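You operate a simulated robot arm through the tools that you are given. There is no shell and no other tool. Be economical: measure what you need, move in short steps, check, and stop when the job is done.

Carry out the task below with a simulated two-armed robot. There is one attempt and no reset: what you move stays moved.

TASK
Put the yellow paper holder on the keyboard on unit one. Take the grey note card on the top of the island by the bath and put it away on the upper shelf of the side table. Put two of the grey-cap tubes from the top of the blue mat on the top of the steel cart. Any order will do. Set down upright: grey note card, grey-cap tube.

Only the result counts: the job must be done as asked and must still hold three seconds after the hand-in. Knocking over, shifting, dropping, spilling or breaking anything else fails it. A push-on lid holds only when it is set on centred and level and pressed home; a screw cap is set on level and turned clockwise until tight.

THE ROBOT
Two 7-joint arms with two-finger parallel grippers on one trunk, on a base that drives. Base frame: it is fixed to the floor where the robot stands at the start and does not move with it; the origin is under the middle of the robot, x ahead of it, y to its left, z up. Lengths are in mm, angles in degrees, forces in N, time in s.
The left shoulder is at the start at [-78, 119, 858], the right one opposite. With the tool pointing down near the work surface each hand reaches from about 100 to 420 mm from the robot's upright axis, wherever it stands, measured 20 degrees to its own side. Places, roughly: grey note card [2250, 3750, 1000]; grey-cap tube [1000, 5000, 1000]; keyboard on unit one (44x15x3 cm) [1200, 1100, 1100]; top of the steel cart [-1000, 4200, 800]; upper shelf of the side table (69x12 cm) [660, -440, 980]. Payload 3.43 kg a hand.
The TCP of each hand is the grasp point between the finger pads, 30 mm short of the fingertips. In the tool frame z runs along the fingers and y along their closing line. Largest opening 94 mm; finger width 28, thickness 10; the body of the gripper, 50 by 96 mm, starts 55 mm behind the TCP.
Orientation is told as [roll, pitch, yaw] about the base's x, y, z axes, in that order, counted from this pose: with the fingers straight down and closing along the base's y, the tool's x points along the base's -x, its y along +y and its z along -z.

THE INTERFACE
- The arms move only by the tool servo_tool. It takes "left_commands", "right_commands" or both (then of equal length, played together; a hand with none holds still); each is a list of rows, each a list of 7 numbers: the shift along the tool's x, y, z in m, then the turn, a rotation vector about the tool's x, y, z in degrees, then the opening, from 0 (shut) to 1 (fully open). In form: [[dx, dy, dz, ax, ay, az, jaw], ...]. A call has 1 to 20 rows; each row shifts and turns the commanded pose from where the row before left it, along the tool's axes as they then stand. Rows are played at 5 a second. More than 50 mm and 8.6 degrees between two rows, or a gripper value outside its range, and nothing of the call is played. Where a pose cannot be reached the arm comes as near as it can. A force on the tool above 40 N (or 10 N above the force at the start of the call, whichever is more), or a blocked arm, ends the call early, and 0.2 s more pass. The fingers move at their own pace (about 153 mm/s each) and stop on an object; they squeeze with about 42 N. The grip force told is the motor's: it shows also when the fingers shut on nothing. Time passes only in rows, and 0.2 s behind the last, so rows that do not move let the fingers close. The reply holds the time, the measured pose of the TCP, the force on the tool along the base axes, the opening and the grip force, in the units named above and with some noise, with the torque about the TCP (base axes, N m) and any sound that the robot's microphone picked up, and new pictures: "pictures" is both (left out), scene, wrist or none (wrist: the cameras of the hands that moved).
- Cameras (640 x 400 px; columns grow to the right, rows downward): "scene" is now at [22.4, -33.7, 1558.5]; the picture's right is [-0.45, -0.89, 0.00], its down [-0.72, 0.36, -0.59] and it looks along [0.53, -0.26, -0.81] (base axes); focal length 258 px, centre (320, 200). "left" rides on the left gripper at [76, -14, -102] in its tool frame; the picture's right is [0.18, 0.98, 0.00], its down [-0.75, 0.14, -0.64] and it looks along [-0.63, 0.12, 0.77] (tool axes); focal length 243 px, centre (320, 200). "right" rides on the right gripper at [76, 14, -102] in its tool frame; the picture's right is [-0.18, 0.98, 0.00], its down [-0.75, -0.14, -0.64] and it looks along [-0.63, -0.12, 0.77] (tool axes); focal length 243 px, centre (320, 200). There is no depth. A picture from a camera that has moved, and an enlarged one, comes with that camera's place and axes in the base frame and with its lens.
- move_column(by): slides the trunk up (or, below 0, down) by that many mm; the arms and the scene camera ride with it, the base frame stays. It gives what a move gives, with no picture.
- drive_base(legs): drives the robot by 1 to 6 legs, each [ahead, left, turn to the left] in mm, mm and degrees, along the robot's own axes; the way and the turn of a leg run together, so that a leg with both is an arc; at most 1500 mm and 180 degrees a leg. The arms and the cameras ride along, it lands a little off, and it stops where it bumps. It gives what a move gives, and a new picture of the scene camera.
- pan_tilt(pan, tilt): turns the head with the scene camera to pan (to the left, within 143 degrees either way) and tilt (down, from -29 to 69), counted from straight ahead of the robot. It gives what a move gives, and a new picture of the scene camera.
- inspect(camera, box): a new picture of the part [left, top, right, bottom] of that camera's present view, enlarged. It takes no simulated time.
- close_job(): hands the job in; it is judged then, once.

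Work in short steps. Places have to be worked out from the pictures, the camera data and where the tool is seen: move nearer, look again, correct. Check each grasp and each placing, and mend what went wrong. You have 165 turns and 260 pictures in all, those below and enlarged ones among them. Open the grippers and draw the arms clear of the work before you hand the job in, unless the task says otherwise.

The tools are called after "Call:" by a JSON object that holds its "op" and its "data". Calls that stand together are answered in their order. servo_tool: Moves the arms, as the interface text tells. Its arguments: {"type":"object","properties":{"left_commands":{"type":"array","items":{"type":"array","items":{"type":"number"}}},"right_commands":{"type":"array","items":{"type":"array","items":{"type":"number"}}},"pictures":{"type":"string","enum":["both","scene","wrist","none"]}},"required":[]} The other tools are called the same way: move_column (by) slides the trunk up or down; drive_base (legs) drives the base; pan_tilt (pan, tilt) turns the head that bears the scene camera; inspect (camera, box) takes an enlarged picture of a part of a camera's view; close_job () hands the job in.

At the start:

```text
clock: 0.0
left_tool_pos: [293.9, -40.7, 1180.0]
left_tcp_rot: [0.0, 0.0, 0.0]
left_ft_force: [0.3, 0.2, 0.2]
left_wrist_torque: [0.0, 0.0, 0.0]
left_gripper_width: 93.9
left_gripper_force: 0.0
right_tool_pos: [238.6, -273.5, 1266.4]
right_tcp_rot: [-0.1, -0.1, 0.1]
right_ft_force: [0.1, -0.4, -0.2]
right_wrist_torque: [0.02, 0.01, 0.0]
right_gripper_width: 94.1
right_gripper_force: 0.1
trunk travel left (down, up): [-282.0, 54.0]
robot x, y, heading: [5.0, 0.7, -0.0]
head pan, tilt: [-26.6, 53.9]
```

scene: 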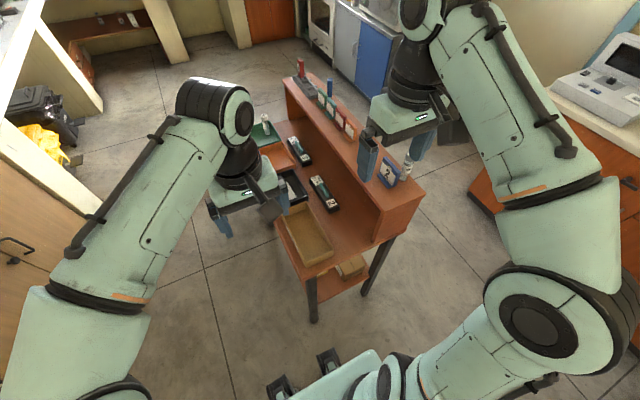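
right: 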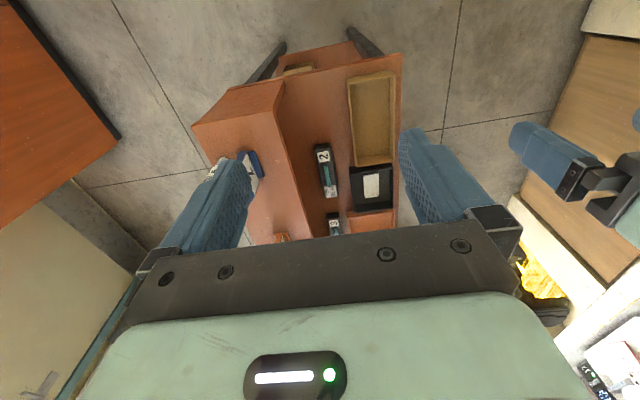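
left: 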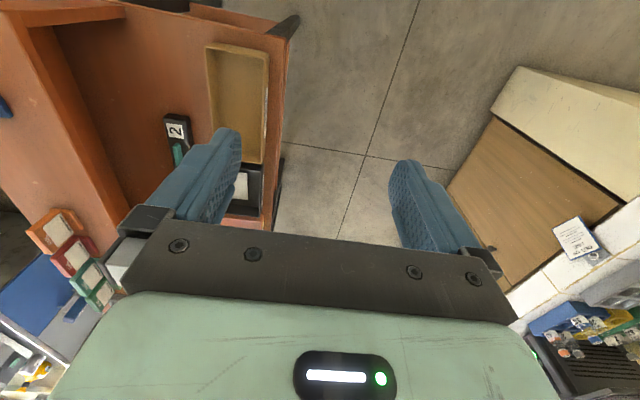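

The side table is straight ahead. I'll look left toward unit one for the keyboard and paper holder.

Call:
{"op": "pan_tilt", "data": {"pan": 45, "tilt": 25}}

Call:
{"op": "pan_tilt", "data": {"pan": 0, "tilt": 20}}

Call:
{"op": "pan_tilt", "data": {"pan": 100, "tilt": 15}}

```text
clock: 1.4
left_tool_pos: [292.9, -41.9, 1180.2]
left_tcp_rot: [0.0, -0.1, -0.1]
left_ft_force: [1.2, 0.4, -0.1]
left_wrist_torque: [-0.03, 0.01, 0.0]
left_gripper_width: 93.8
left_gripper_force: 0.1
right_tool_pos: [239.3, -273.7, 1266.4]
right_tcp_rot: [-0.1, 0.1, 0.0]
right_ft_force: [-0.1, 0.5, 0.2]
right_wrist_torque: [-0.02, 0.02, 0.04]
right_gripper_width: 93.6
right_gripper_force: 0.1
trunk travel left (down, up): [-282.0, 54.0]
robot x, y, heading: [-0.9, -0.4, -0.1]
head pan, tilt: [45.0, 25.0]
camera scene: at [22.1, 64.2, 1601.1], right [0.71, -0.71, 0.0], down [-0.3, -0.3, -0.91], along [0.64, 0.64, -0.42], focal length 258 px, centre (320, 200)
```

scene: 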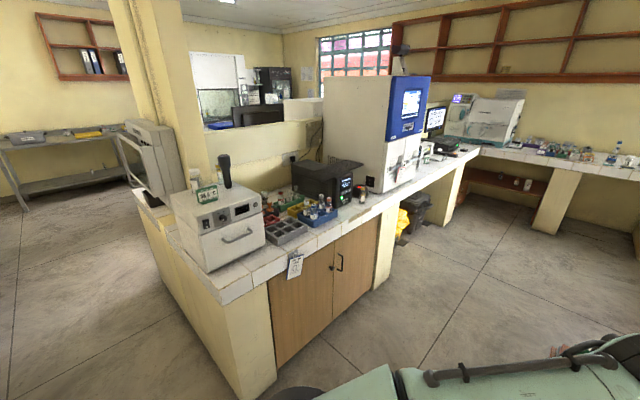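

```text
clock: 2.5
left_tool_pos: [294.4, -41.2, 1179.7]
left_tcp_rot: [0.0, 0.1, 0.1]
left_ft_force: [-0.3, 0.0, 0.8]
left_wrist_torque: [-0.01, 0.01, -0.01]
left_gripper_width: 94.0
left_gripper_force: 0.1
right_tool_pos: [238.0, -273.8, 1266.3]
right_tcp_rot: [0.0, -0.1, 0.0]
right_ft_force: [-0.3, -0.4, -0.3]
right_wrist_torque: [0.0, -0.01, 0.0]
right_gripper_width: 94.1
right_gripper_force: 0.0
trunk travel left (down, up): [-282.0, 54.0]
robot x, y, heading: [2.9, 2.1, 0.1]
head pan, tilt: [0.0, 20.0]
camera scene: at [50.0, -0.8, 1609.2], right [0.0, -1.0, 0.0], down [-0.34, 0.0, -0.94], along [0.94, 0.0, -0.34], focal length 258 px, centre (320, 200)
```

scene: 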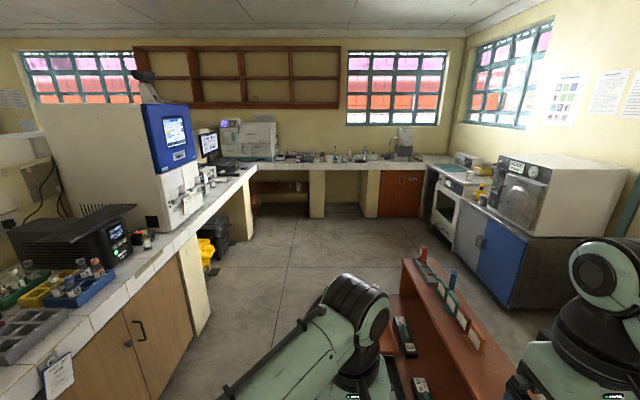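

```text
clock: 4.3
left_tool_pos: [295.2, -40.3, 1178.4]
left_tcp_rot: [0.0, 0.0, 0.0]
left_ft_force: [0.4, -0.2, -0.1]
left_wrist_torque: [-0.03, 0.01, 0.08]
left_gripper_width: 93.8
left_gripper_force: 0.1
right_tool_pos: [238.8, -273.1, 1266.7]
right_tcp_rot: [0.0, 0.0, -0.1]
right_ft_force: [-1.1, -0.4, 0.2]
right_wrist_torque: [-0.03, 0.0, 0.01]
right_gripper_width: 94.0
right_gripper_force: 0.1
trunk travel left (down, up): [-282.0, 54.0]
robot x, y, heading: [-1.6, -1.8, 0.1]
head pan, tilt: [100.0, 15.0]
camera scene: at [-59.2, 91.1, 1617.3], right [0.98, 0.17, 0.0], down [0.04, -0.25, -0.97], along [-0.17, 0.95, -0.26], focal length 258 px, centre (320, 200)
```

scene: 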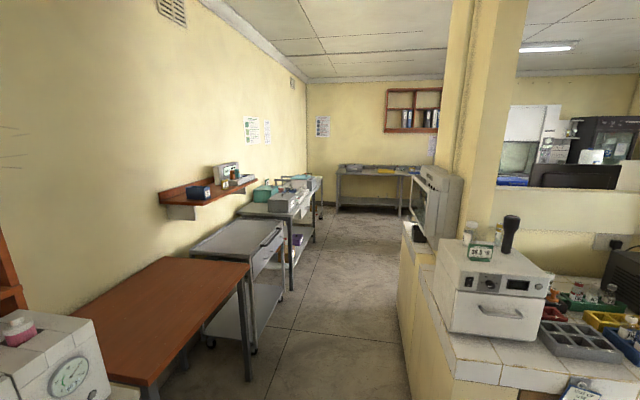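

Unit one seems to be the bench to the left. I zoom in there for the keyboard and on the side table for the holders.

Call:
{"op": "pan_tilt", "data": {"pan": 42, "tilt": 25}}

Call:
{"op": "inspect", "data": {"camera": "scene", "box": [240, 80, 480, 230]}}

Call:
{"op": "pan_tilt", "data": {"pan": -35, "tilt": 45}}

Call:
{"op": "inspect", "data": {"camera": "scene", "box": [200, 50, 440, 200]}}

```text
clock: 5.6
left_tool_pos: [294.5, -42.1, 1179.7]
left_tcp_rot: [-0.1, 0.1, 0.0]
left_ft_force: [1.3, 0.3, 0.1]
left_wrist_torque: [0.01, 0.03, 0.01]
left_gripper_width: 94.0
left_gripper_force: 0.0
right_tool_pos: [239.0, -273.0, 1266.7]
right_tcp_rot: [0.0, -0.1, 0.1]
right_ft_force: [0.9, -0.2, 0.4]
right_wrist_torque: [0.02, 0.01, 0.01]
right_gripper_width: 93.9
right_gripper_force: 0.0
trunk travel left (down, up): [-282.0, 54.0]
robot x, y, heading: [-2.5, -1.2, 0.1]
head pan, tilt: [42.0, 25.0]
camera scene: at [25.3, 60.8, 1601.1], right [0.67, -0.74, 0.0], down [-0.31, -0.28, -0.91], along [0.67, 0.61, -0.42], focal length 258 px, centre (320, 200)
```

scene: 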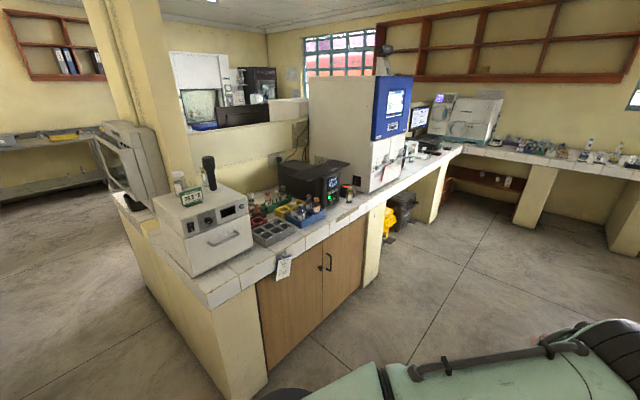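

```text
2.67 times, centred on (360, 155) of scene
camera zoom: at [25.3, 60.8, 1601.1], right [0.67, -0.74, 0.0], down [-0.31, -0.28, -0.91], along [0.67, 0.61, -0.42], focal length 689 px, centre (213, 320)
```

zoom: 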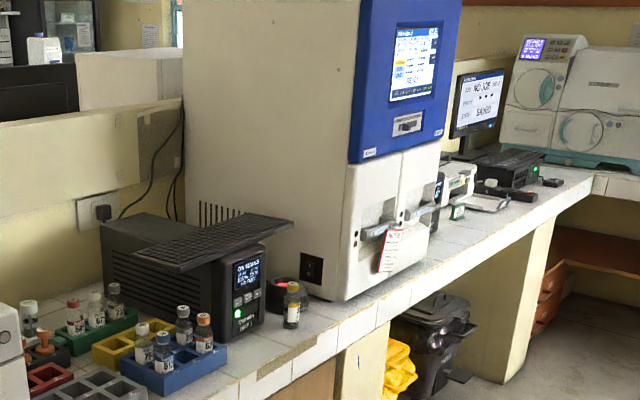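

```text
clock: 7.1
left_tool_pos: [293.5, -42.2, 1179.8]
left_tcp_rot: [0.0, 0.0, 0.0]
left_ft_force: [0.5, 0.6, -0.5]
left_wrist_torque: [0.01, -0.02, 0.01]
left_gripper_width: 93.9
left_gripper_force: 0.0
right_tool_pos: [238.0, -274.1, 1266.4]
right_tcp_rot: [-0.1, 0.0, 0.0]
right_ft_force: [-0.1, 0.5, 0.1]
right_wrist_torque: [0.0, 0.01, 0.03]
right_gripper_width: 94.0
right_gripper_force: 0.0
trunk travel left (down, up): [-282.0, 54.0]
robot x, y, heading: [1.5, 1.6, -0.1]
head pan, tilt: [-35.0, 45.0]
camera scene: at [23.6, -47.5, 1570.5], right [-0.57, -0.82, 0.0], down [-0.58, 0.41, -0.71], along [0.58, -0.41, -0.71], focal length 258 px, centre (320, 200)
```

scene: 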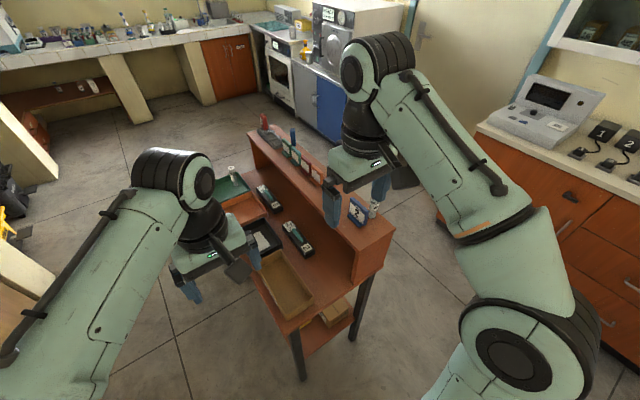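

```text
2.67 times, centred on (320, 125) of scene
camera zoom: at [23.6, -47.5, 1570.5], right [-0.57, -0.82, 0.0], down [-0.58, 0.41, -0.71], along [0.58, -0.41, -0.71], focal length 689 px, centre (320, 400)
```

zoom: 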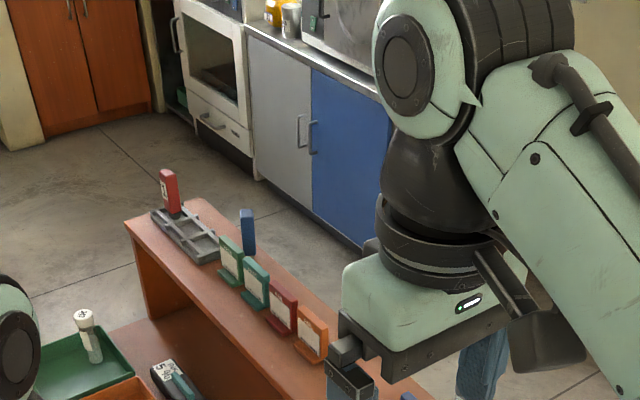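

The keyboard lies on the black box on unit one. The yellow paper holder isn't seen yet, so I'll look the other ways.

Call:
{"op": "pan_tilt", "data": {"pan": -75, "tilt": 25}}

Call:
{"op": "pan_tilt", "data": {"pan": -140, "tilt": 25}}

Call:
{"op": "pan_tilt", "data": {"pan": 140, "tilt": 25}}

```text
clock: 8.2
left_tool_pos: [295.1, -40.3, 1179.4]
left_tcp_rot: [0.0, 0.0, -0.1]
left_ft_force: [0.6, 0.6, -0.2]
left_wrist_torque: [0.0, 0.01, 0.03]
left_gripper_width: 93.9
left_gripper_force: 0.0
right_tool_pos: [239.0, -274.2, 1265.8]
right_tcp_rot: [0.0, 0.1, 0.0]
right_ft_force: [0.1, 0.2, 0.5]
right_wrist_torque: [-0.02, 0.03, 0.0]
right_gripper_width: 94.0
right_gripper_force: 0.1
trunk travel left (down, up): [-282.0, 54.0]
robot x, y, heading: [2.3, -2.2, 0.0]
head pan, tilt: [-75.0, 25.0]
camera scene: at [-19.1, -89.9, 1601.0], right [-0.97, -0.26, 0.0], down [-0.11, 0.41, -0.91], along [0.24, -0.88, -0.42], focal length 258 px, centre (320, 200)
```

scene: 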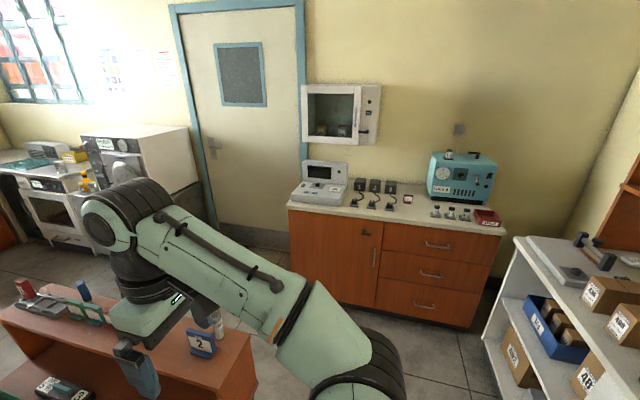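

```text
clock: 9.5
left_tool_pos: [294.5, -42.0, 1179.3]
left_tcp_rot: [0.0, 0.0, -0.1]
left_ft_force: [0.1, 0.2, -0.6]
left_wrist_torque: [0.02, -0.03, 0.0]
left_gripper_width: 94.0
left_gripper_force: 0.1
right_tool_pos: [238.5, -274.0, 1266.4]
right_tcp_rot: [0.0, 0.0, 0.0]
right_ft_force: [-0.1, -0.3, 0.8]
right_wrist_torque: [-0.01, 0.01, 0.02]
right_gripper_width: 94.0
right_gripper_force: 0.1
trunk travel left (down, up): [-282.0, 54.0]
robot x, y, heading: [-1.3, 0.3, -0.0]
head pan, tilt: [-140.0, 25.0]
camera scene: at [-113.6, -60.2, 1601.1], right [-0.64, 0.77, 0.0], down [0.32, 0.27, -0.91], along [-0.69, -0.58, -0.42], focal length 258 px, centre (320, 200)
```

scene: 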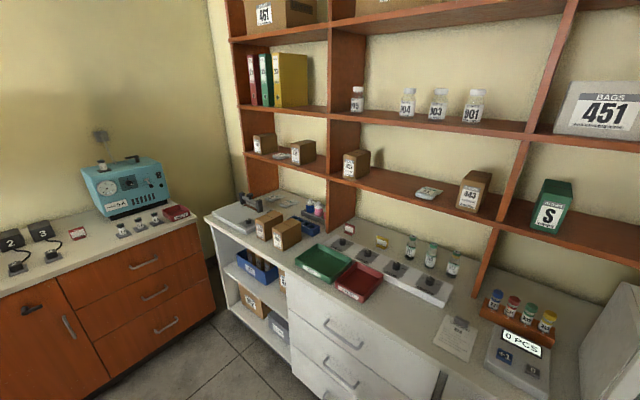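

```text
clock: 13.4
left_tool_pos: [295.1, -41.3, 1178.4]
left_tcp_rot: [0.0, -0.1, 0.1]
left_ft_force: [-0.2, 0.0, 0.7]
left_wrist_torque: [-0.01, -0.01, 0.02]
left_gripper_width: 94.1
left_gripper_force: 0.0
right_tool_pos: [239.5, -274.3, 1267.6]
right_tcp_rot: [0.1, 0.1, 0.1]
right_ft_force: [0.3, -0.3, -0.1]
right_wrist_torque: [0.02, -0.03, 0.01]
right_gripper_width: 94.0
right_gripper_force: 0.1
trunk travel left (down, up): [-282.0, 54.0]
robot x, y, heading: [-0.9, -3.0, -0.1]
head pan, tilt: [140.0, 25.0]
camera scene: at [-113.6, 58.4, 1601.1], right [0.64, 0.77, 0.0], down [0.32, -0.27, -0.91], along [-0.69, 0.58, -0.42], focal length 258 px, centre (320, 200)
```

scene: 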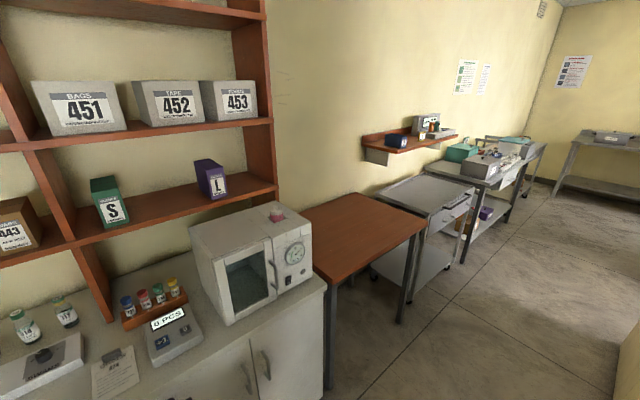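

There's a small yellow item on the counter behind; zooming in.

Call:
{"op": "pan_tilt", "data": {"pan": -140, "tilt": 25}}

Call:
{"op": "inspect", "data": {"camera": "scene", "box": [280, 170, 480, 295]}}

```text
clock: 17.2
left_tool_pos: [293.7, -40.8, 1179.4]
left_tcp_rot: [0.0, -0.1, 0.0]
left_ft_force: [0.9, -0.1, 0.5]
left_wrist_torque: [0.01, 0.03, -0.01]
left_gripper_width: 94.1
left_gripper_force: 0.1
right_tool_pos: [238.7, -273.0, 1266.2]
right_tcp_rot: [0.0, 0.0, 0.1]
right_ft_force: [-0.6, 0.4, 1.9]
right_wrist_torque: [0.02, 0.01, 0.01]
right_gripper_width: 94.0
right_gripper_force: 0.0
trunk travel left (down, up): [-282.0, 54.0]
robot x, y, heading: [-0.3, -0.0, -0.0]
head pan, tilt: [-140.0, 25.0]
camera scene: at [-113.6, -60.2, 1601.1], right [-0.64, 0.77, 0.0], down [0.32, 0.27, -0.91], along [-0.69, -0.58, -0.42], focal length 258 px, centre (320, 200)
```

scene: 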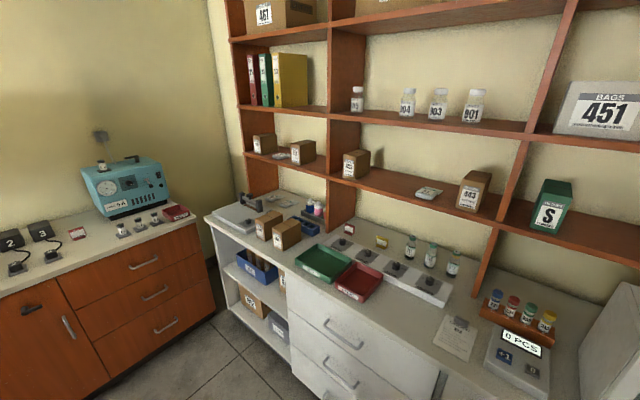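

```text
3.20 times, centred on (380, 232) of scene
camera zoom: at [-113.6, -60.2, 1601.1], right [-0.64, 0.77, 0.0], down [0.32, 0.27, -0.91], along [-0.69, -0.58, -0.42], focal length 827 px, centre (128, 96)
```

zoom: 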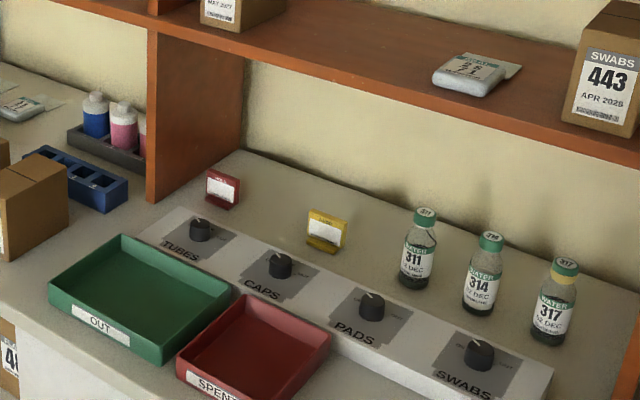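

That's likely the yellow paper holder, but I'll survey the island area before committing. I turn left and drive up the aisle.

Call:
{"op": "drive_base", "data": {"legs": [[0, 0, 90], [600, 250, 0], [1500, 0, 0]]}}

Call:
{"op": "pan_tilt", "data": {"pan": -30, "tilt": 25}}

Call:
{"op": "pan_tilt", "data": {"pan": 20, "tilt": 25}}

```text
clock: 31.8
left_tool_pos: [-175.4, 2411.5, 1178.6]
left_tcp_rot: [0.0, 0.1, 87.5]
left_ft_force: [-0.4, -0.3, -0.5]
left_wrist_torque: [0.01, 0.0, 0.01]
left_gripper_width: 93.6
left_gripper_force: 0.0
right_tool_pos: [54.5, 2345.9, 1267.3]
right_tcp_rot: [0.1, 0.0, 87.5]
right_ft_force: [0.5, 0.1, -0.2]
right_wrist_torque: [0.01, 0.05, -0.02]
right_gripper_width: 93.7
right_gripper_force: 0.1
trunk travel left (down, up): [-282.0, 54.0]
robot x, y, heading: [-233.1, 2119.1, 87.5]
head pan, tilt: [-140.0, 25.0]
camera scene: at [-175.1, 2001.0, 1601.1], right [-0.79, -0.61, 0.0], down [-0.26, 0.34, -0.91], along [0.55, -0.72, -0.42], focal length 258 px, centre (320, 200)
```

scene: 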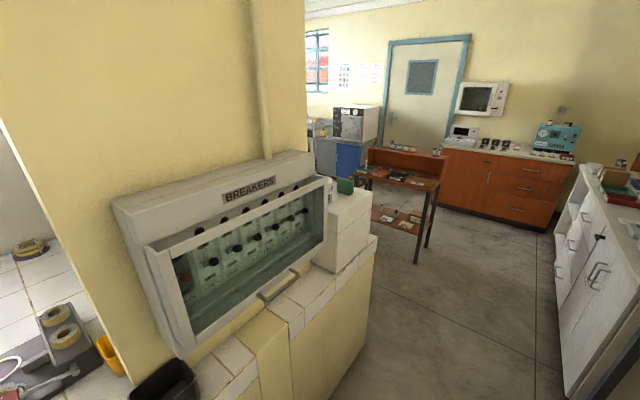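

```text
clock: 33.7
left_tool_pos: [-175.8, 2411.1, 1178.5]
left_tcp_rot: [0.0, 0.0, 87.5]
left_ft_force: [0.4, 0.6, 0.5]
left_wrist_torque: [-0.01, -0.01, 0.02]
left_gripper_width: 93.9
left_gripper_force: 0.1
right_tool_pos: [53.3, 2344.8, 1266.2]
right_tcp_rot: [-0.1, 0.0, 87.5]
right_ft_force: [0.3, -1.0, -0.5]
right_wrist_torque: [0.0, 0.0, 0.01]
right_gripper_width: 94.2
right_gripper_force: 0.1
trunk travel left (down, up): [-282.0, 54.0]
robot x, y, heading: [-228.0, 2118.4, 87.7]
head pan, tilt: [-30.0, 25.0]
camera scene: at [-181.6, 2151.7, 1601.1], right [0.84, -0.54, 0.0], down [-0.23, -0.36, -0.91], along [0.49, 0.76, -0.42], focal length 258 px, centre (320, 200)
```

scene: 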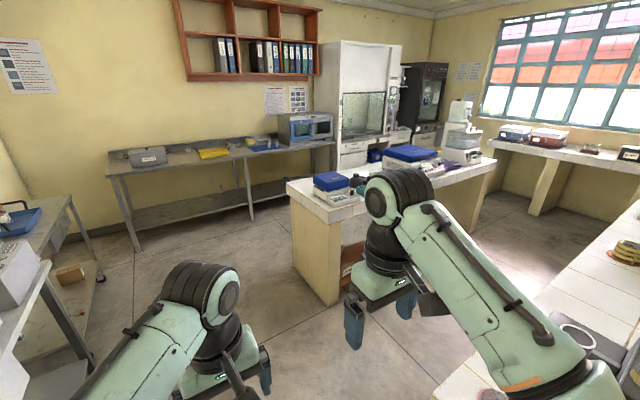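

```text
clock: 34.9
left_tool_pos: [-176.3, 2410.3, 1178.5]
left_tcp_rot: [0.0, 0.0, 87.5]
left_ft_force: [0.4, 0.0, -0.3]
left_wrist_torque: [0.0, -0.03, 0.0]
left_gripper_width: 94.1
left_gripper_force: 0.0
right_tool_pos: [53.2, 2345.9, 1267.5]
right_tcp_rot: [0.0, 0.0, 87.5]
right_ft_force: [0.0, 0.4, 0.6]
right_wrist_torque: [-0.04, 0.03, 0.01]
right_gripper_width: 93.8
right_gripper_force: 0.0
trunk travel left (down, up): [-282.0, 54.0]
robot x, y, heading: [-230.9, 2116.1, 87.3]
head pan, tilt: [20.0, 25.0]
camera scene: at [-258.8, 2162.0, 1601.1], right [0.95, 0.3, 0.0], down [0.13, -0.4, -0.91], along [-0.27, 0.86, -0.42], focal length 258 px, centre (320, 200)
```

scene: 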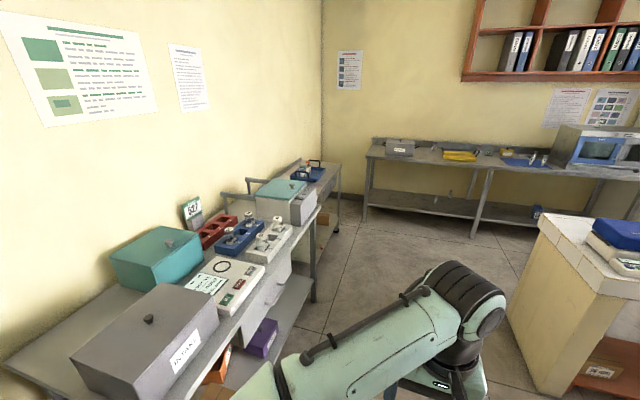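

The tubes' blue mat appears to be on the far table, the steel cart to its left, the island to the right. I drive to the far table and look.

Call:
{"op": "drive_base", "data": {"legs": [[0, 0, 2.6], [1500, 0, 0], [550, -200, 0], [0, -900, 0]]}}

Call:
{"op": "pan_tilt", "data": {"pan": -10, "tilt": 40}}

Call:
{"op": "pan_tilt", "data": {"pan": -110, "tilt": 30}}

```text
clock: 50.2
left_tool_pos: [494.2, 4478.5, 1180.9]
left_tcp_rot: [-0.9, 0.0, 88.3]
left_ft_force: [-0.2, 0.6, 1.2]
left_wrist_torque: [-0.01, -0.01, 0.0]
left_gripper_width: 94.0
left_gripper_force: 0.1
right_tool_pos: [723.4, 4415.6, 1271.8]
right_tcp_rot: [-0.8, 0.1, 88.4]
right_ft_force: [0.4, 0.8, -0.1]
right_wrist_torque: [0.0, 0.01, 0.0]
right_gripper_width: 94.2
right_gripper_force: 0.1
trunk travel left (down, up): [-282.0, 54.0]
robot x, y, heading: [462.4, 4182.2, 88.4]
head pan, tilt: [20.0, 25.0]
stopped in leg 4: the robot was blocked; the commanded pose is now the measured one
camera scene: at [409.3, 4227.5, 1601.6], right [0.95, 0.31, 0.01], down [0.15, -0.4, -0.9], along [-0.28, 0.86, -0.43], focal length 258 px, centre (320, 200)
```

scene: 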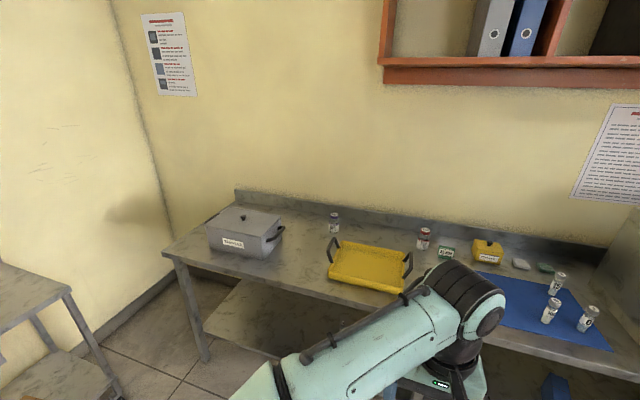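

```text
clock: 51.1
left_tool_pos: [489.9, 4478.0, 1179.8]
left_tcp_rot: [-1.1, 0.0, 88.7]
left_ft_force: [0.3, 0.5, -0.2]
left_wrist_torque: [0.0, -0.04, -0.02]
left_gripper_width: 94.1
left_gripper_force: 0.1
right_tool_pos: [720.3, 4415.4, 1271.0]
right_tcp_rot: [-1.1, 0.0, 88.6]
right_ft_force: [-0.4, -0.2, -0.3]
right_wrist_torque: [0.0, 0.01, -0.03]
right_gripper_width: 94.0
right_gripper_force: 0.0
trunk travel left (down, up): [-282.0, 54.0]
robot x, y, heading: [463.3, 4182.6, 88.6]
head pan, tilt: [-10.0, 40.0]
camera scene: at [451.4, 4223.5, 1577.8], right [0.98, -0.2, 0.02], down [-0.11, -0.63, -0.77], along [0.16, 0.75, -0.64], focal length 258 px, centre (320, 200)
```

scene: 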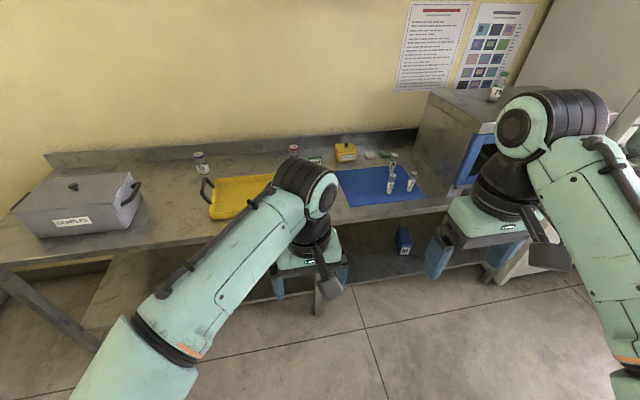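

```text
clock: 52.9
left_tool_pos: [490.0, 4478.6, 1179.7]
left_tcp_rot: [-1.0, 0.0, 88.6]
left_ft_force: [-0.3, 0.0, 0.4]
left_wrist_torque: [-0.02, 0.0, -0.01]
left_gripper_width: 94.0
left_gripper_force: 0.1
right_tool_pos: [720.2, 4416.5, 1271.2]
right_tcp_rot: [-1.1, 0.0, 88.6]
right_ft_force: [0.4, -0.1, 0.6]
right_wrist_torque: [0.03, 0.02, 0.03]
right_gripper_width: 94.1
right_gripper_force: 0.0
trunk travel left (down, up): [-282.0, 54.0]
robot x, y, heading: [466.2, 4185.3, 88.4]
head pan, tilt: [-110.0, 30.0]
camera scene: at [518.3, 4107.2, 1594.5], right [-0.37, -0.93, -0.01], down [-0.45, 0.18, -0.88], along [0.82, -0.32, -0.48], focal length 258 px, centre (320, 200)
```

scene: 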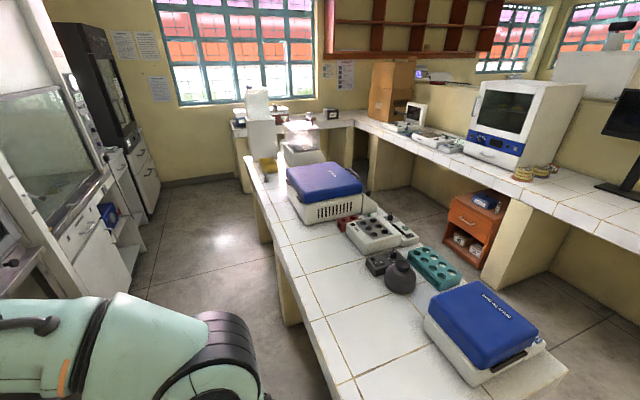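

The base bumped the island end. I back off, move closer to the table, then go right to face the blue mat.

Call:
{"op": "drive_base", "data": {"legs": [[0, 60, 1.5], [200, 0, 0], [0, -480, 0]]}}

Call:
{"op": "pan_tilt", "data": {"pan": 0, "tilt": 50}}

```text
clock: 53.5
left_tool_pos: [498.4, 4479.6, 1179.3]
left_tcp_rot: [-0.5, 0.1, 88.2]
left_ft_force: [0.1, 0.2, -0.1]
left_wrist_torque: [0.05, 0.03, 0.01]
left_gripper_width: 94.1
left_gripper_force: 0.0
right_tool_pos: [726.8, 4416.5, 1268.9]
right_tcp_rot: [-0.6, 0.1, 88.2]
right_ft_force: [0.7, 0.8, -0.5]
right_wrist_torque: [-0.01, 0.02, 0.0]
right_gripper_width: 94.0
right_gripper_force: 0.2
trunk travel left (down, up): [-282.0, 54.0]
robot x, y, heading: [459.4, 4182.2, 88.3]
head pan, tilt: [-110.0, 30.0]
stopped in leg 1: the robot was blocked; the commanded pose is now the measured one
camera scene: at [526.3, 4108.6, 1594.2], right [-0.37, -0.93, 0.0], down [-0.46, 0.18, -0.87], along [0.81, -0.32, -0.49], focal length 258 px, centre (320, 200)
```

scene: 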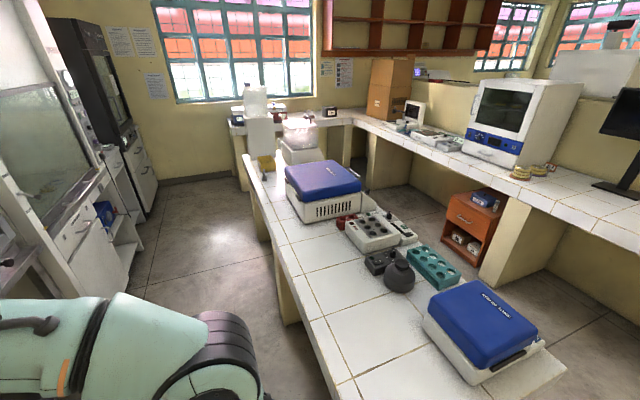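

```text
clock: 55.4
left_tool_pos: [494.8, 4478.4, 1179.6]
left_tcp_rot: [-0.8, 0.0, 88.4]
left_ft_force: [-0.6, 0.1, 0.0]
left_wrist_torque: [-0.01, 0.01, -0.01]
left_gripper_width: 93.7
left_gripper_force: 0.0
right_tool_pos: [724.6, 4415.1, 1268.5]
right_tcp_rot: [-0.8, 0.0, 88.5]
right_ft_force: [-0.8, 0.3, 0.3]
right_wrist_torque: [-0.02, 0.01, 0.0]
right_gripper_width: 94.0
right_gripper_force: 0.1
trunk travel left (down, up): [-282.0, 54.0]
robot x, y, heading: [458.1, 4182.0, 88.5]
head pan, tilt: [0.0, 50.0]
camera scene: at [441.6, 4217.9, 1563.3], right [1.0, -0.03, 0.01], down [-0.01, -0.77, -0.64], along [0.03, 0.64, -0.77], focal length 258 px, centre (320, 200)
```

scene: 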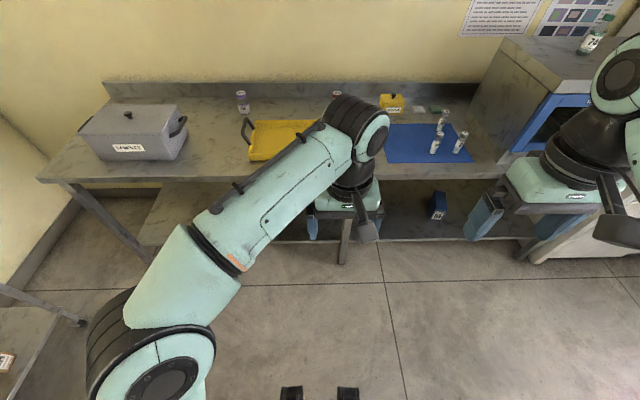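

Still pressed on something at the right; I drive straight left first.

Call:
{"op": "drive_base", "data": {"legs": [[0, 150, 0]]}}

```text
clock: 57.4
left_tool_pos: [362.6, 4479.2, 1179.0]
left_tcp_rot: [0.0, -0.2, 88.5]
left_ft_force: [0.2, -0.7, 0.0]
left_wrist_torque: [0.01, 0.02, 0.02]
left_gripper_width: 93.8
left_gripper_force: 0.1
right_tool_pos: [593.0, 4417.1, 1267.5]
right_tcp_rot: [0.0, -0.1, 88.5]
right_ft_force: [-0.1, 0.3, -0.2]
right_wrist_torque: [0.02, 0.01, 0.0]
right_gripper_width: 93.7
right_gripper_force: 0.1
trunk travel left (down, up): [-282.0, 54.0]
robot x, y, heading: [315.7, 4185.1, 88.4]
head pan, tilt: [0.0, 50.0]
camera scene: at [314.7, 4218.4, 1563.6], right [1.0, -0.03, 0.0], down [-0.02, -0.77, -0.64], along [0.02, 0.64, -0.77], focal length 258 px, centre (320, 200)
```

scene: 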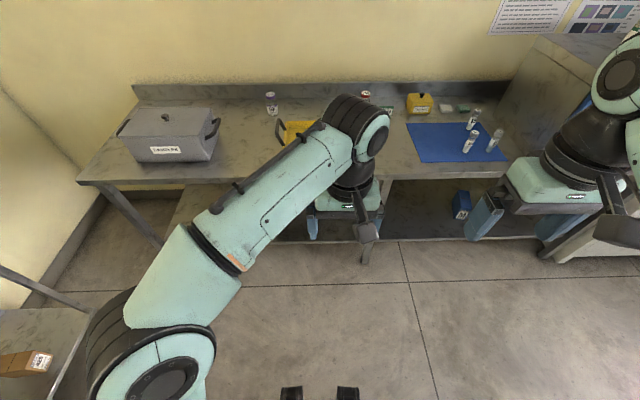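

Free now. I go ahead first, then right.

Call:
{"op": "drive_base", "data": {"legs": [[0, 0, 1.6], [230, 0, 0], [0, -600, 0]]}}

Call:
{"op": "inspect", "data": {"camera": "scene", "box": [220, 60, 420, 185]}}

```text
clock: 64.8
left_tool_pos: [950.7, 4712.3, 1179.8]
left_tcp_rot: [-0.1, 0.0, 90.6]
left_ft_force: [0.6, 0.2, -0.4]
left_wrist_torque: [0.01, -0.01, -0.01]
left_gripper_width: 93.8
left_gripper_force: 0.1
right_tool_pos: [1183.6, 4658.3, 1266.3]
right_tcp_rot: [0.0, -0.2, 90.6]
right_ft_force: [-0.6, 0.8, 0.4]
right_wrist_torque: [0.02, -0.01, -0.03]
right_gripper_width: 94.0
right_gripper_force: 0.1
trunk travel left (down, up): [-282.0, 54.0]
robot x, y, heading: [914.2, 4417.4, 90.5]
head pan, tilt: [0.0, 50.0]
camera scene: at [913.3, 4449.8, 1563.6], right [1.0, 0.01, 0.0], down [0.01, -0.77, -0.64], along [-0.01, 0.64, -0.77], focal length 258 px, centre (320, 200)
```

scene: 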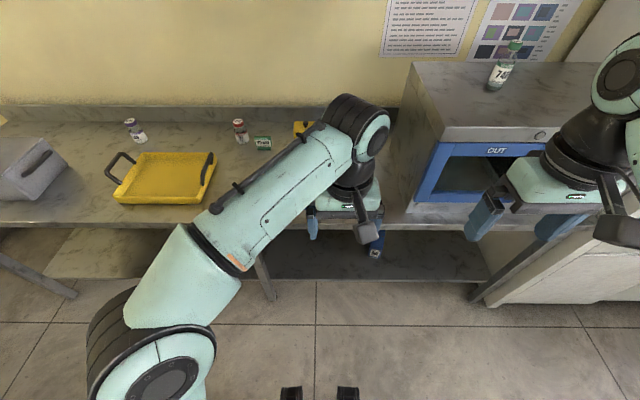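

```text
3.20 times, centred on (320, 122) of scene
camera zoom: at [913.3, 4449.8, 1563.6], right [1.0, 0.01, 0.0], down [0.01, -0.77, -0.64], along [-0.01, 0.64, -0.77], focal length 827 px, centre (320, 448)
```

zoom: 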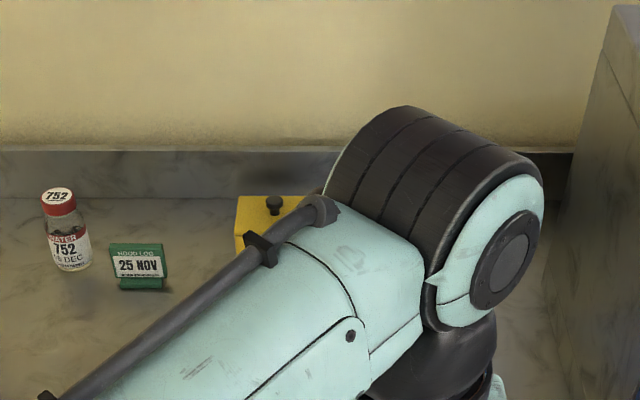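

The mat should be just under the left hand; view with the left wrist camera.

Call:
{"op": "inspect", "data": {"camera": "left", "box": [0, 0, 640, 400]}}

Call:
{"op": "inspect", "data": {"camera": "right", "box": [0, 0, 640, 400]}}

```text
1.00 times, centred on (320, 200) of left (not enlarged: the box is as wide or as high as the picture)
camera zoom: at [965.8, 4637.6, 1281.6], right [-0.98, -0.19, 0.0], down [-0.15, 0.75, 0.64], along [-0.12, 0.63, -0.77], focal length 243 px, centre (320, 200)
```

zoom: 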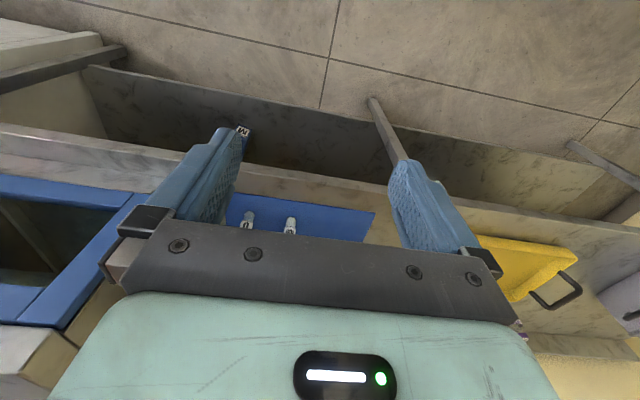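

```text
1.00 times, centred on (320, 200) of right (not enlarged: the box is as wide or as high as the picture)
camera zoom: at [1170.5, 4582.9, 1368.5], right [-0.98, 0.17, 0.0], down [0.13, 0.75, 0.64], along [0.11, 0.63, -0.77], focal length 243 px, centre (320, 200)
```

zoom: 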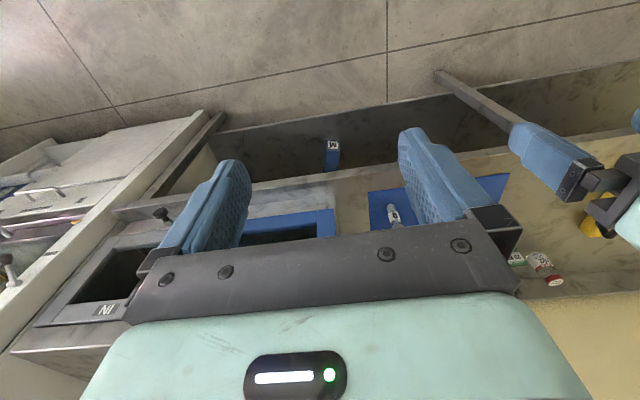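

Triangulating gives table height ~855 and tubes near (965,5052), (1064,5063), (1041,5224). I shift both hands left to clear the microwave, then creep ahead.

Call:
{"op": "servo_tool", "data": {"left_commands": [[0, 0.04, 0, 0, 0, 0, 1], [0, 0.04, 0, 0, 0, 0, 1], [0, 0, 0, 0, 0, 0, 1]], "right_commands": [[0, 0.04, 0, 0, 0, 0, 1], [0, 0.04, 0, 0, 0, 0, 1], [0, 0.02, 0, 0, 0, 0, 1]], "pictures": "none"}}

Call:
{"op": "drive_base", "data": {"legs": [[220, 0, -0.5]]}}

Call:
{"op": "inspect", "data": {"camera": "right", "box": [0, 0, 640, 400]}}

Call:
{"op": "inspect", "data": {"camera": "left", "box": [0, 0, 640, 400]}}

```text
clock: 65.6
left_tool_pos: [872.7, 4712.6, 1178.7]
left_tcp_rot: [-0.1, -0.1, 90.5]
left_ft_force: [0.1, -0.1, -0.2]
left_wrist_torque: [0.01, 0.01, 0.01]
left_gripper_width: 94.2
left_gripper_force: 0.0
right_tool_pos: [1082.8, 4658.1, 1265.5]
right_tcp_rot: [-0.1, -0.1, 90.5]
right_ft_force: [-0.5, 0.1, 0.6]
right_wrist_torque: [0.0, 0.01, 0.02]
right_gripper_width: 94.0
right_gripper_force: 0.1
trunk travel left (down, up): [-282.0, 54.0]
robot x, y, heading: [912.9, 4416.1, 90.9]
head pan, tilt: [0.0, 50.0]
```

```text
clock: 67.3
left_tool_pos: [873.4, 4929.9, 1179.7]
left_tcp_rot: [0.1, -0.2, 90.1]
left_ft_force: [-0.1, -0.8, 0.0]
left_wrist_torque: [-0.02, -0.01, 0.01]
left_gripper_width: 93.8
left_gripper_force: 0.1
right_tool_pos: [1083.5, 4875.4, 1266.8]
right_tcp_rot: [0.0, -0.2, 90.1]
right_ft_force: [0.5, 0.3, 1.1]
right_wrist_torque: [-0.03, -0.02, 0.03]
right_gripper_width: 94.1
right_gripper_force: 0.0
trunk travel left (down, up): [-282.0, 54.0]
robot x, y, heading: [911.5, 4637.8, 90.2]
head pan, tilt: [0.0, 50.0]
camera scene: at [912.4, 4667.9, 1563.5], right [1.0, 0.0, 0.0], down [0.0, -0.77, -0.64], along [0.0, 0.64, -0.77], focal length 258 px, centre (320, 200)
```

scene: 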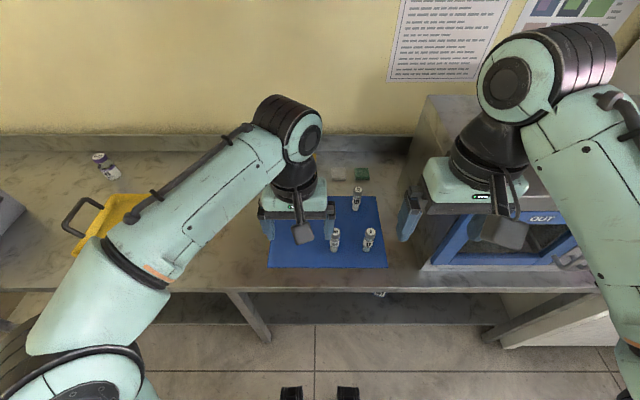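

```text
1.00 times, centred on (320, 200) of right (not enlarged: the box is as wide or as high as the picture)
camera zoom: at [1069.1, 4798.9, 1368.4], right [-0.98, 0.18, 0.0], down [0.14, 0.75, 0.64], along [0.12, 0.63, -0.77], focal length 243 px, centre (320, 200)
```

zoom: 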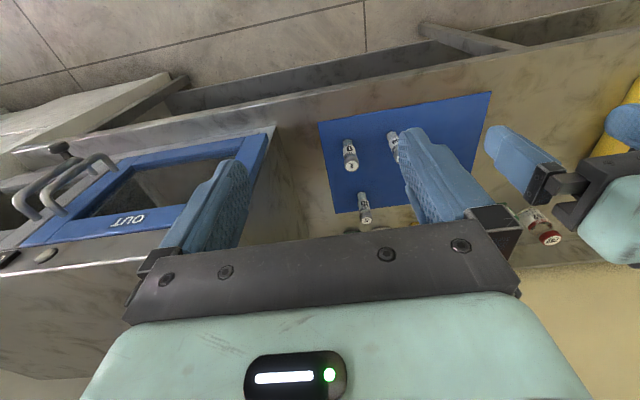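

```text
1.00 times, centred on (320, 200) of left (not enlarged: the box is as wide or as high as the picture)
camera zoom: at [887.5, 4854.3, 1281.2], right [-0.98, -0.19, 0.0], down [-0.14, 0.75, 0.64], along [-0.12, 0.63, -0.77], focal length 243 px, centre (320, 200)
```

zoom: 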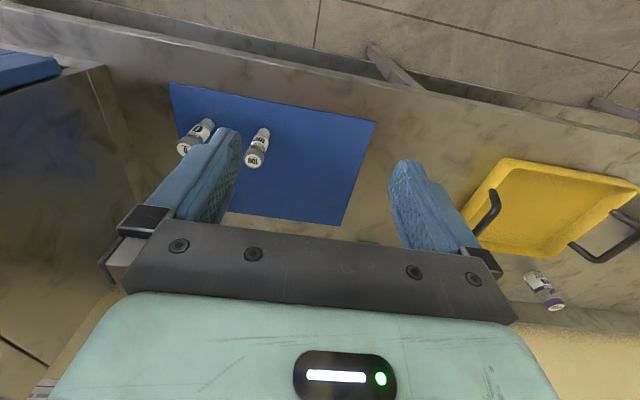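

Zoom on the three tubes to check their cap colours and find exact positions.

Call:
{"op": "inspect", "data": {"camera": "scene", "box": [300, 160, 428, 240]}}

Call:
{"op": "inspect", "data": {"camera": "right", "box": [312, 90, 504, 210]}}

Call:
{"op": "inspect", "data": {"camera": "left", "box": [160, 80, 352, 200]}}

```text
5.00 times, centred on (364, 200) of scene
camera zoom: at [912.4, 4667.9, 1563.5], right [1.0, 0.0, 0.0], down [0.0, -0.77, -0.64], along [0.0, 0.64, -0.77], focal length 1292 px, centre (100, 200)
```

zoom: 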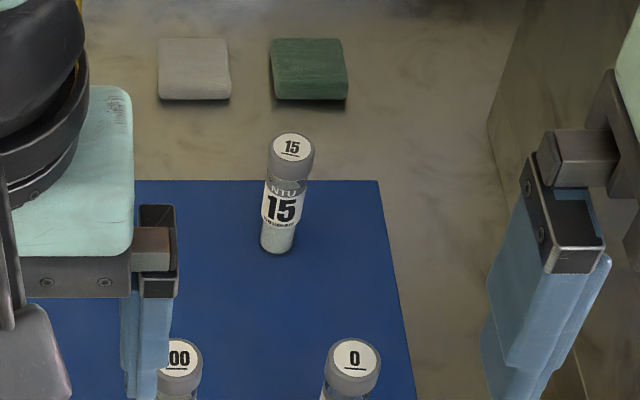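

```text
3.33 times, centred on (408, 150) of right
camera zoom: at [1069.1, 4798.9, 1368.4], right [-0.98, 0.18, 0.0], down [0.14, 0.75, 0.64], along [0.12, 0.63, -0.77], focal length 809 px, centre (27, 367)
```

zoom: 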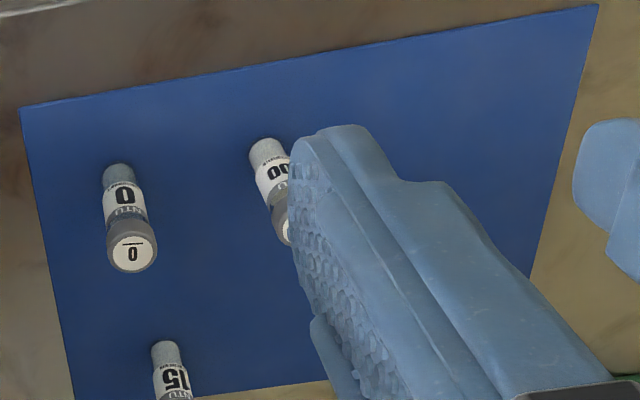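

```text
3.33 times, centred on (256, 140) of left
camera zoom: at [887.5, 4854.3, 1281.2], right [-0.98, -0.19, 0.0], down [-0.14, 0.75, 0.64], along [-0.12, 0.63, -0.77], focal length 809 px, centre (533, 400)
```

zoom: 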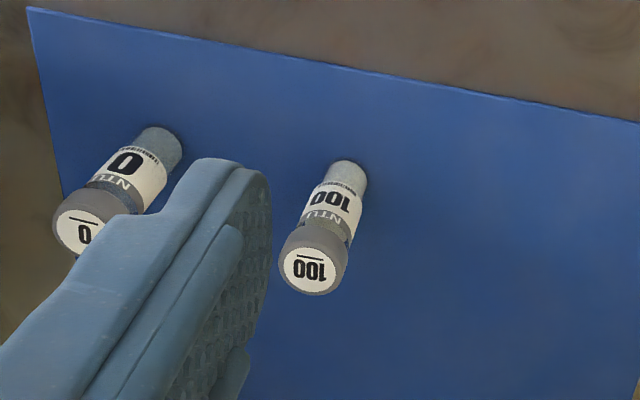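

All three are grey-cap tubes. Cap tops: "0" at (1056,5064,945), "100" at (956,5067,945). I move the base a bit closer/right.

Call:
{"op": "drive_base", "data": {"legs": [[55, -35, 0]]}}

```text
clock: 68.3
left_tool_pos: [908.8, 4982.6, 1179.6]
left_tcp_rot: [0.0, -0.2, 90.1]
left_ft_force: [0.6, 1.2, 0.3]
left_wrist_torque: [0.0, -0.02, -0.02]
left_gripper_width: 94.1
left_gripper_force: 0.1
right_tool_pos: [1118.6, 4929.6, 1266.6]
right_tcp_rot: [0.1, -0.1, 90.2]
right_ft_force: [0.5, 0.8, 0.1]
right_wrist_torque: [-0.03, -0.01, -0.02]
right_gripper_width: 94.0
right_gripper_force: 0.1
trunk travel left (down, up): [-282.0, 54.0]
robot x, y, heading: [948.0, 4686.9, 90.2]
head pan, tilt: [0.0, 50.0]
camera scene: at [948.0, 4721.5, 1563.5], right [1.0, 0.0, 0.0], down [0.0, -0.77, -0.64], along [0.0, 0.64, -0.77], focal length 258 px, centre (320, 200)
```

scene: 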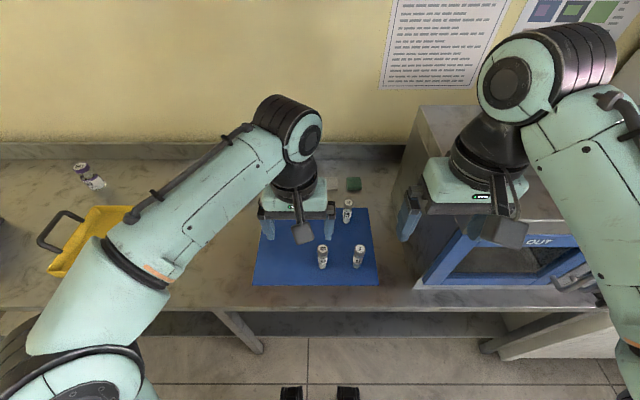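

Right hand: move above tube "0".

Call:
{"op": "servo_tool", "data": {"right_commands": [[-0.022, 0.0104, 0, 0, 0, 0, 0.7], [-0.022, 0.0104, 0, 0, 0, 0, 0.7], [-0.0224, 0.0104, 0.045, 0, 0, 0, 0.7], [-0.0224, 0.0104, 0.045, 0, 0, 0, 0.7], [-0.0224, 0.0104, 0.045, 0, 0, 0, 0.7], [-0.0224, 0.0104, 0.045, 0, 0, 0, 0.7], [0, 0, 0.046, 0, 0, 0, 0.7], [0, 0, 0, 0, 0, 0, 0.7]], "pictures": "both"}}

```text
refused: row 3 steps farther than a row can; nothing moved
```

Call:
{"op": "servo_tool", "data": {"right_commands": [[-0.022, 0.0104, 0, 0, 0, 0, 0.7], [-0.022, 0.0104, 0, 0, 0, 0, 0.7], [-0.0224, 0.0104, 0.04, 0, 0, 0, 0.7], [-0.0224, 0.0104, 0.04, 0, 0, 0, 0.7], [-0.0224, 0.0104, 0.04, 0, 0, 0, 0.7], [-0.0224, 0.0104, 0.04, 0, 0, 0, 0.7], [0, 0, 0.04, 0, 0, 0, 0.7], [0, 0, 0.026, 0, 0, 0, 0.7], [0, 0, 0, 0, 0, 0, 0.7]], "pictures": "both"}}

```text
clock: 70.3
left_tool_pos: [909.5, 4983.6, 1179.0]
left_tcp_rot: [0.0, -0.2, 90.2]
left_ft_force: [-0.8, -0.4, -0.2]
left_wrist_torque: [0.02, 0.04, 0.03]
left_gripper_width: 94.1
left_gripper_force: 0.0
right_tool_pos: [1060.3, 5048.5, 1044.1]
right_tcp_rot: [0.0, -0.1, 90.2]
right_ft_force: [-0.4, 0.9, 0.2]
right_wrist_torque: [0.02, 0.01, 0.0]
right_gripper_width: 65.8
right_gripper_force: 0.1
right hand out of reach, approached as far as the arm can: row 1
trunk travel left (down, up): [-282.0, 54.0]
robot x, y, heading: [947.5, 4686.7, 90.1]
head pan, tilt: [0.0, 50.0]
camera scene: at [947.7, 4720.8, 1563.6], right [1.0, 0.0, 0.0], down [0.0, -0.77, -0.64], along [0.0, 0.64, -0.77], focal length 258 px, centre (320, 200)
camera right: at [1046.0, 4972.6, 1146.0], right [-0.98, 0.18, 0.0], down [0.14, 0.75, 0.64], along [0.12, 0.63, -0.77], focal length 243 px, centre (320, 200)
```

scene: 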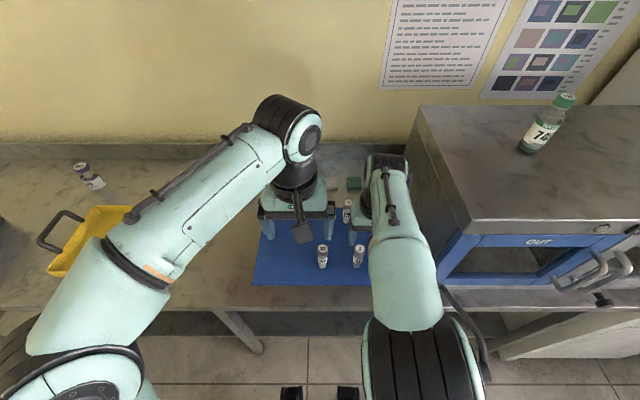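
right: 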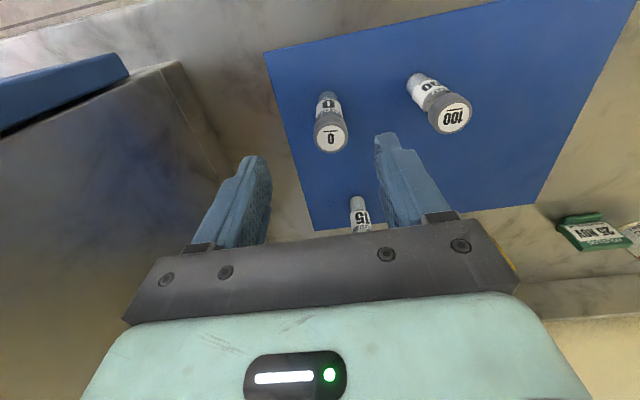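

The tube triangulates to (1056,5066); hand is 17 mm short. Correct and lower to z≈1000.

Call:
{"op": "servo_tool", "data": {"right_commands": [[-0.009, 0.002, 0.02, 0, 0, 0, 0.7], [-0.009, 0.002, 0.022, 0, 0, 0, 0.7], [0, 0, 0, 0, 0, 0, 0.7]], "pictures": "wrist"}}

```text
clock: 71.1
left_tool_pos: [907.4, 4982.7, 1179.0]
left_tcp_rot: [0.1, -0.1, 90.1]
left_ft_force: [0.4, -1.0, -0.8]
left_wrist_torque: [0.0, 0.0, 0.02]
left_gripper_width: 94.2
left_gripper_force: 0.1
right_tool_pos: [1055.3, 5066.8, 1002.0]
right_tcp_rot: [0.0, 0.0, 90.3]
right_ft_force: [0.4, 0.7, 1.1]
right_wrist_torque: [-0.01, 0.0, 0.01]
right_gripper_width: 66.0
right_gripper_force: 0.2
trunk travel left (down, up): [-282.0, 54.0]
robot x, y, heading: [947.8, 4689.7, 90.0]
head pan, tilt: [0.0, 50.0]
camera right: at [1041.2, 4991.0, 1104.1], right [-0.98, 0.18, 0.0], down [0.14, 0.75, 0.64], along [0.12, 0.63, -0.77], focal length 243 px, centre (320, 200)
```

right: 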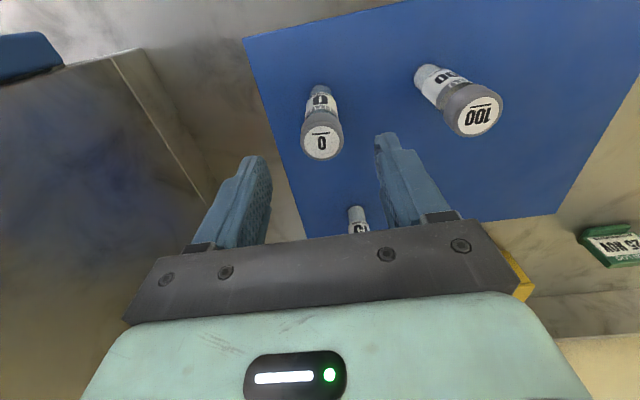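

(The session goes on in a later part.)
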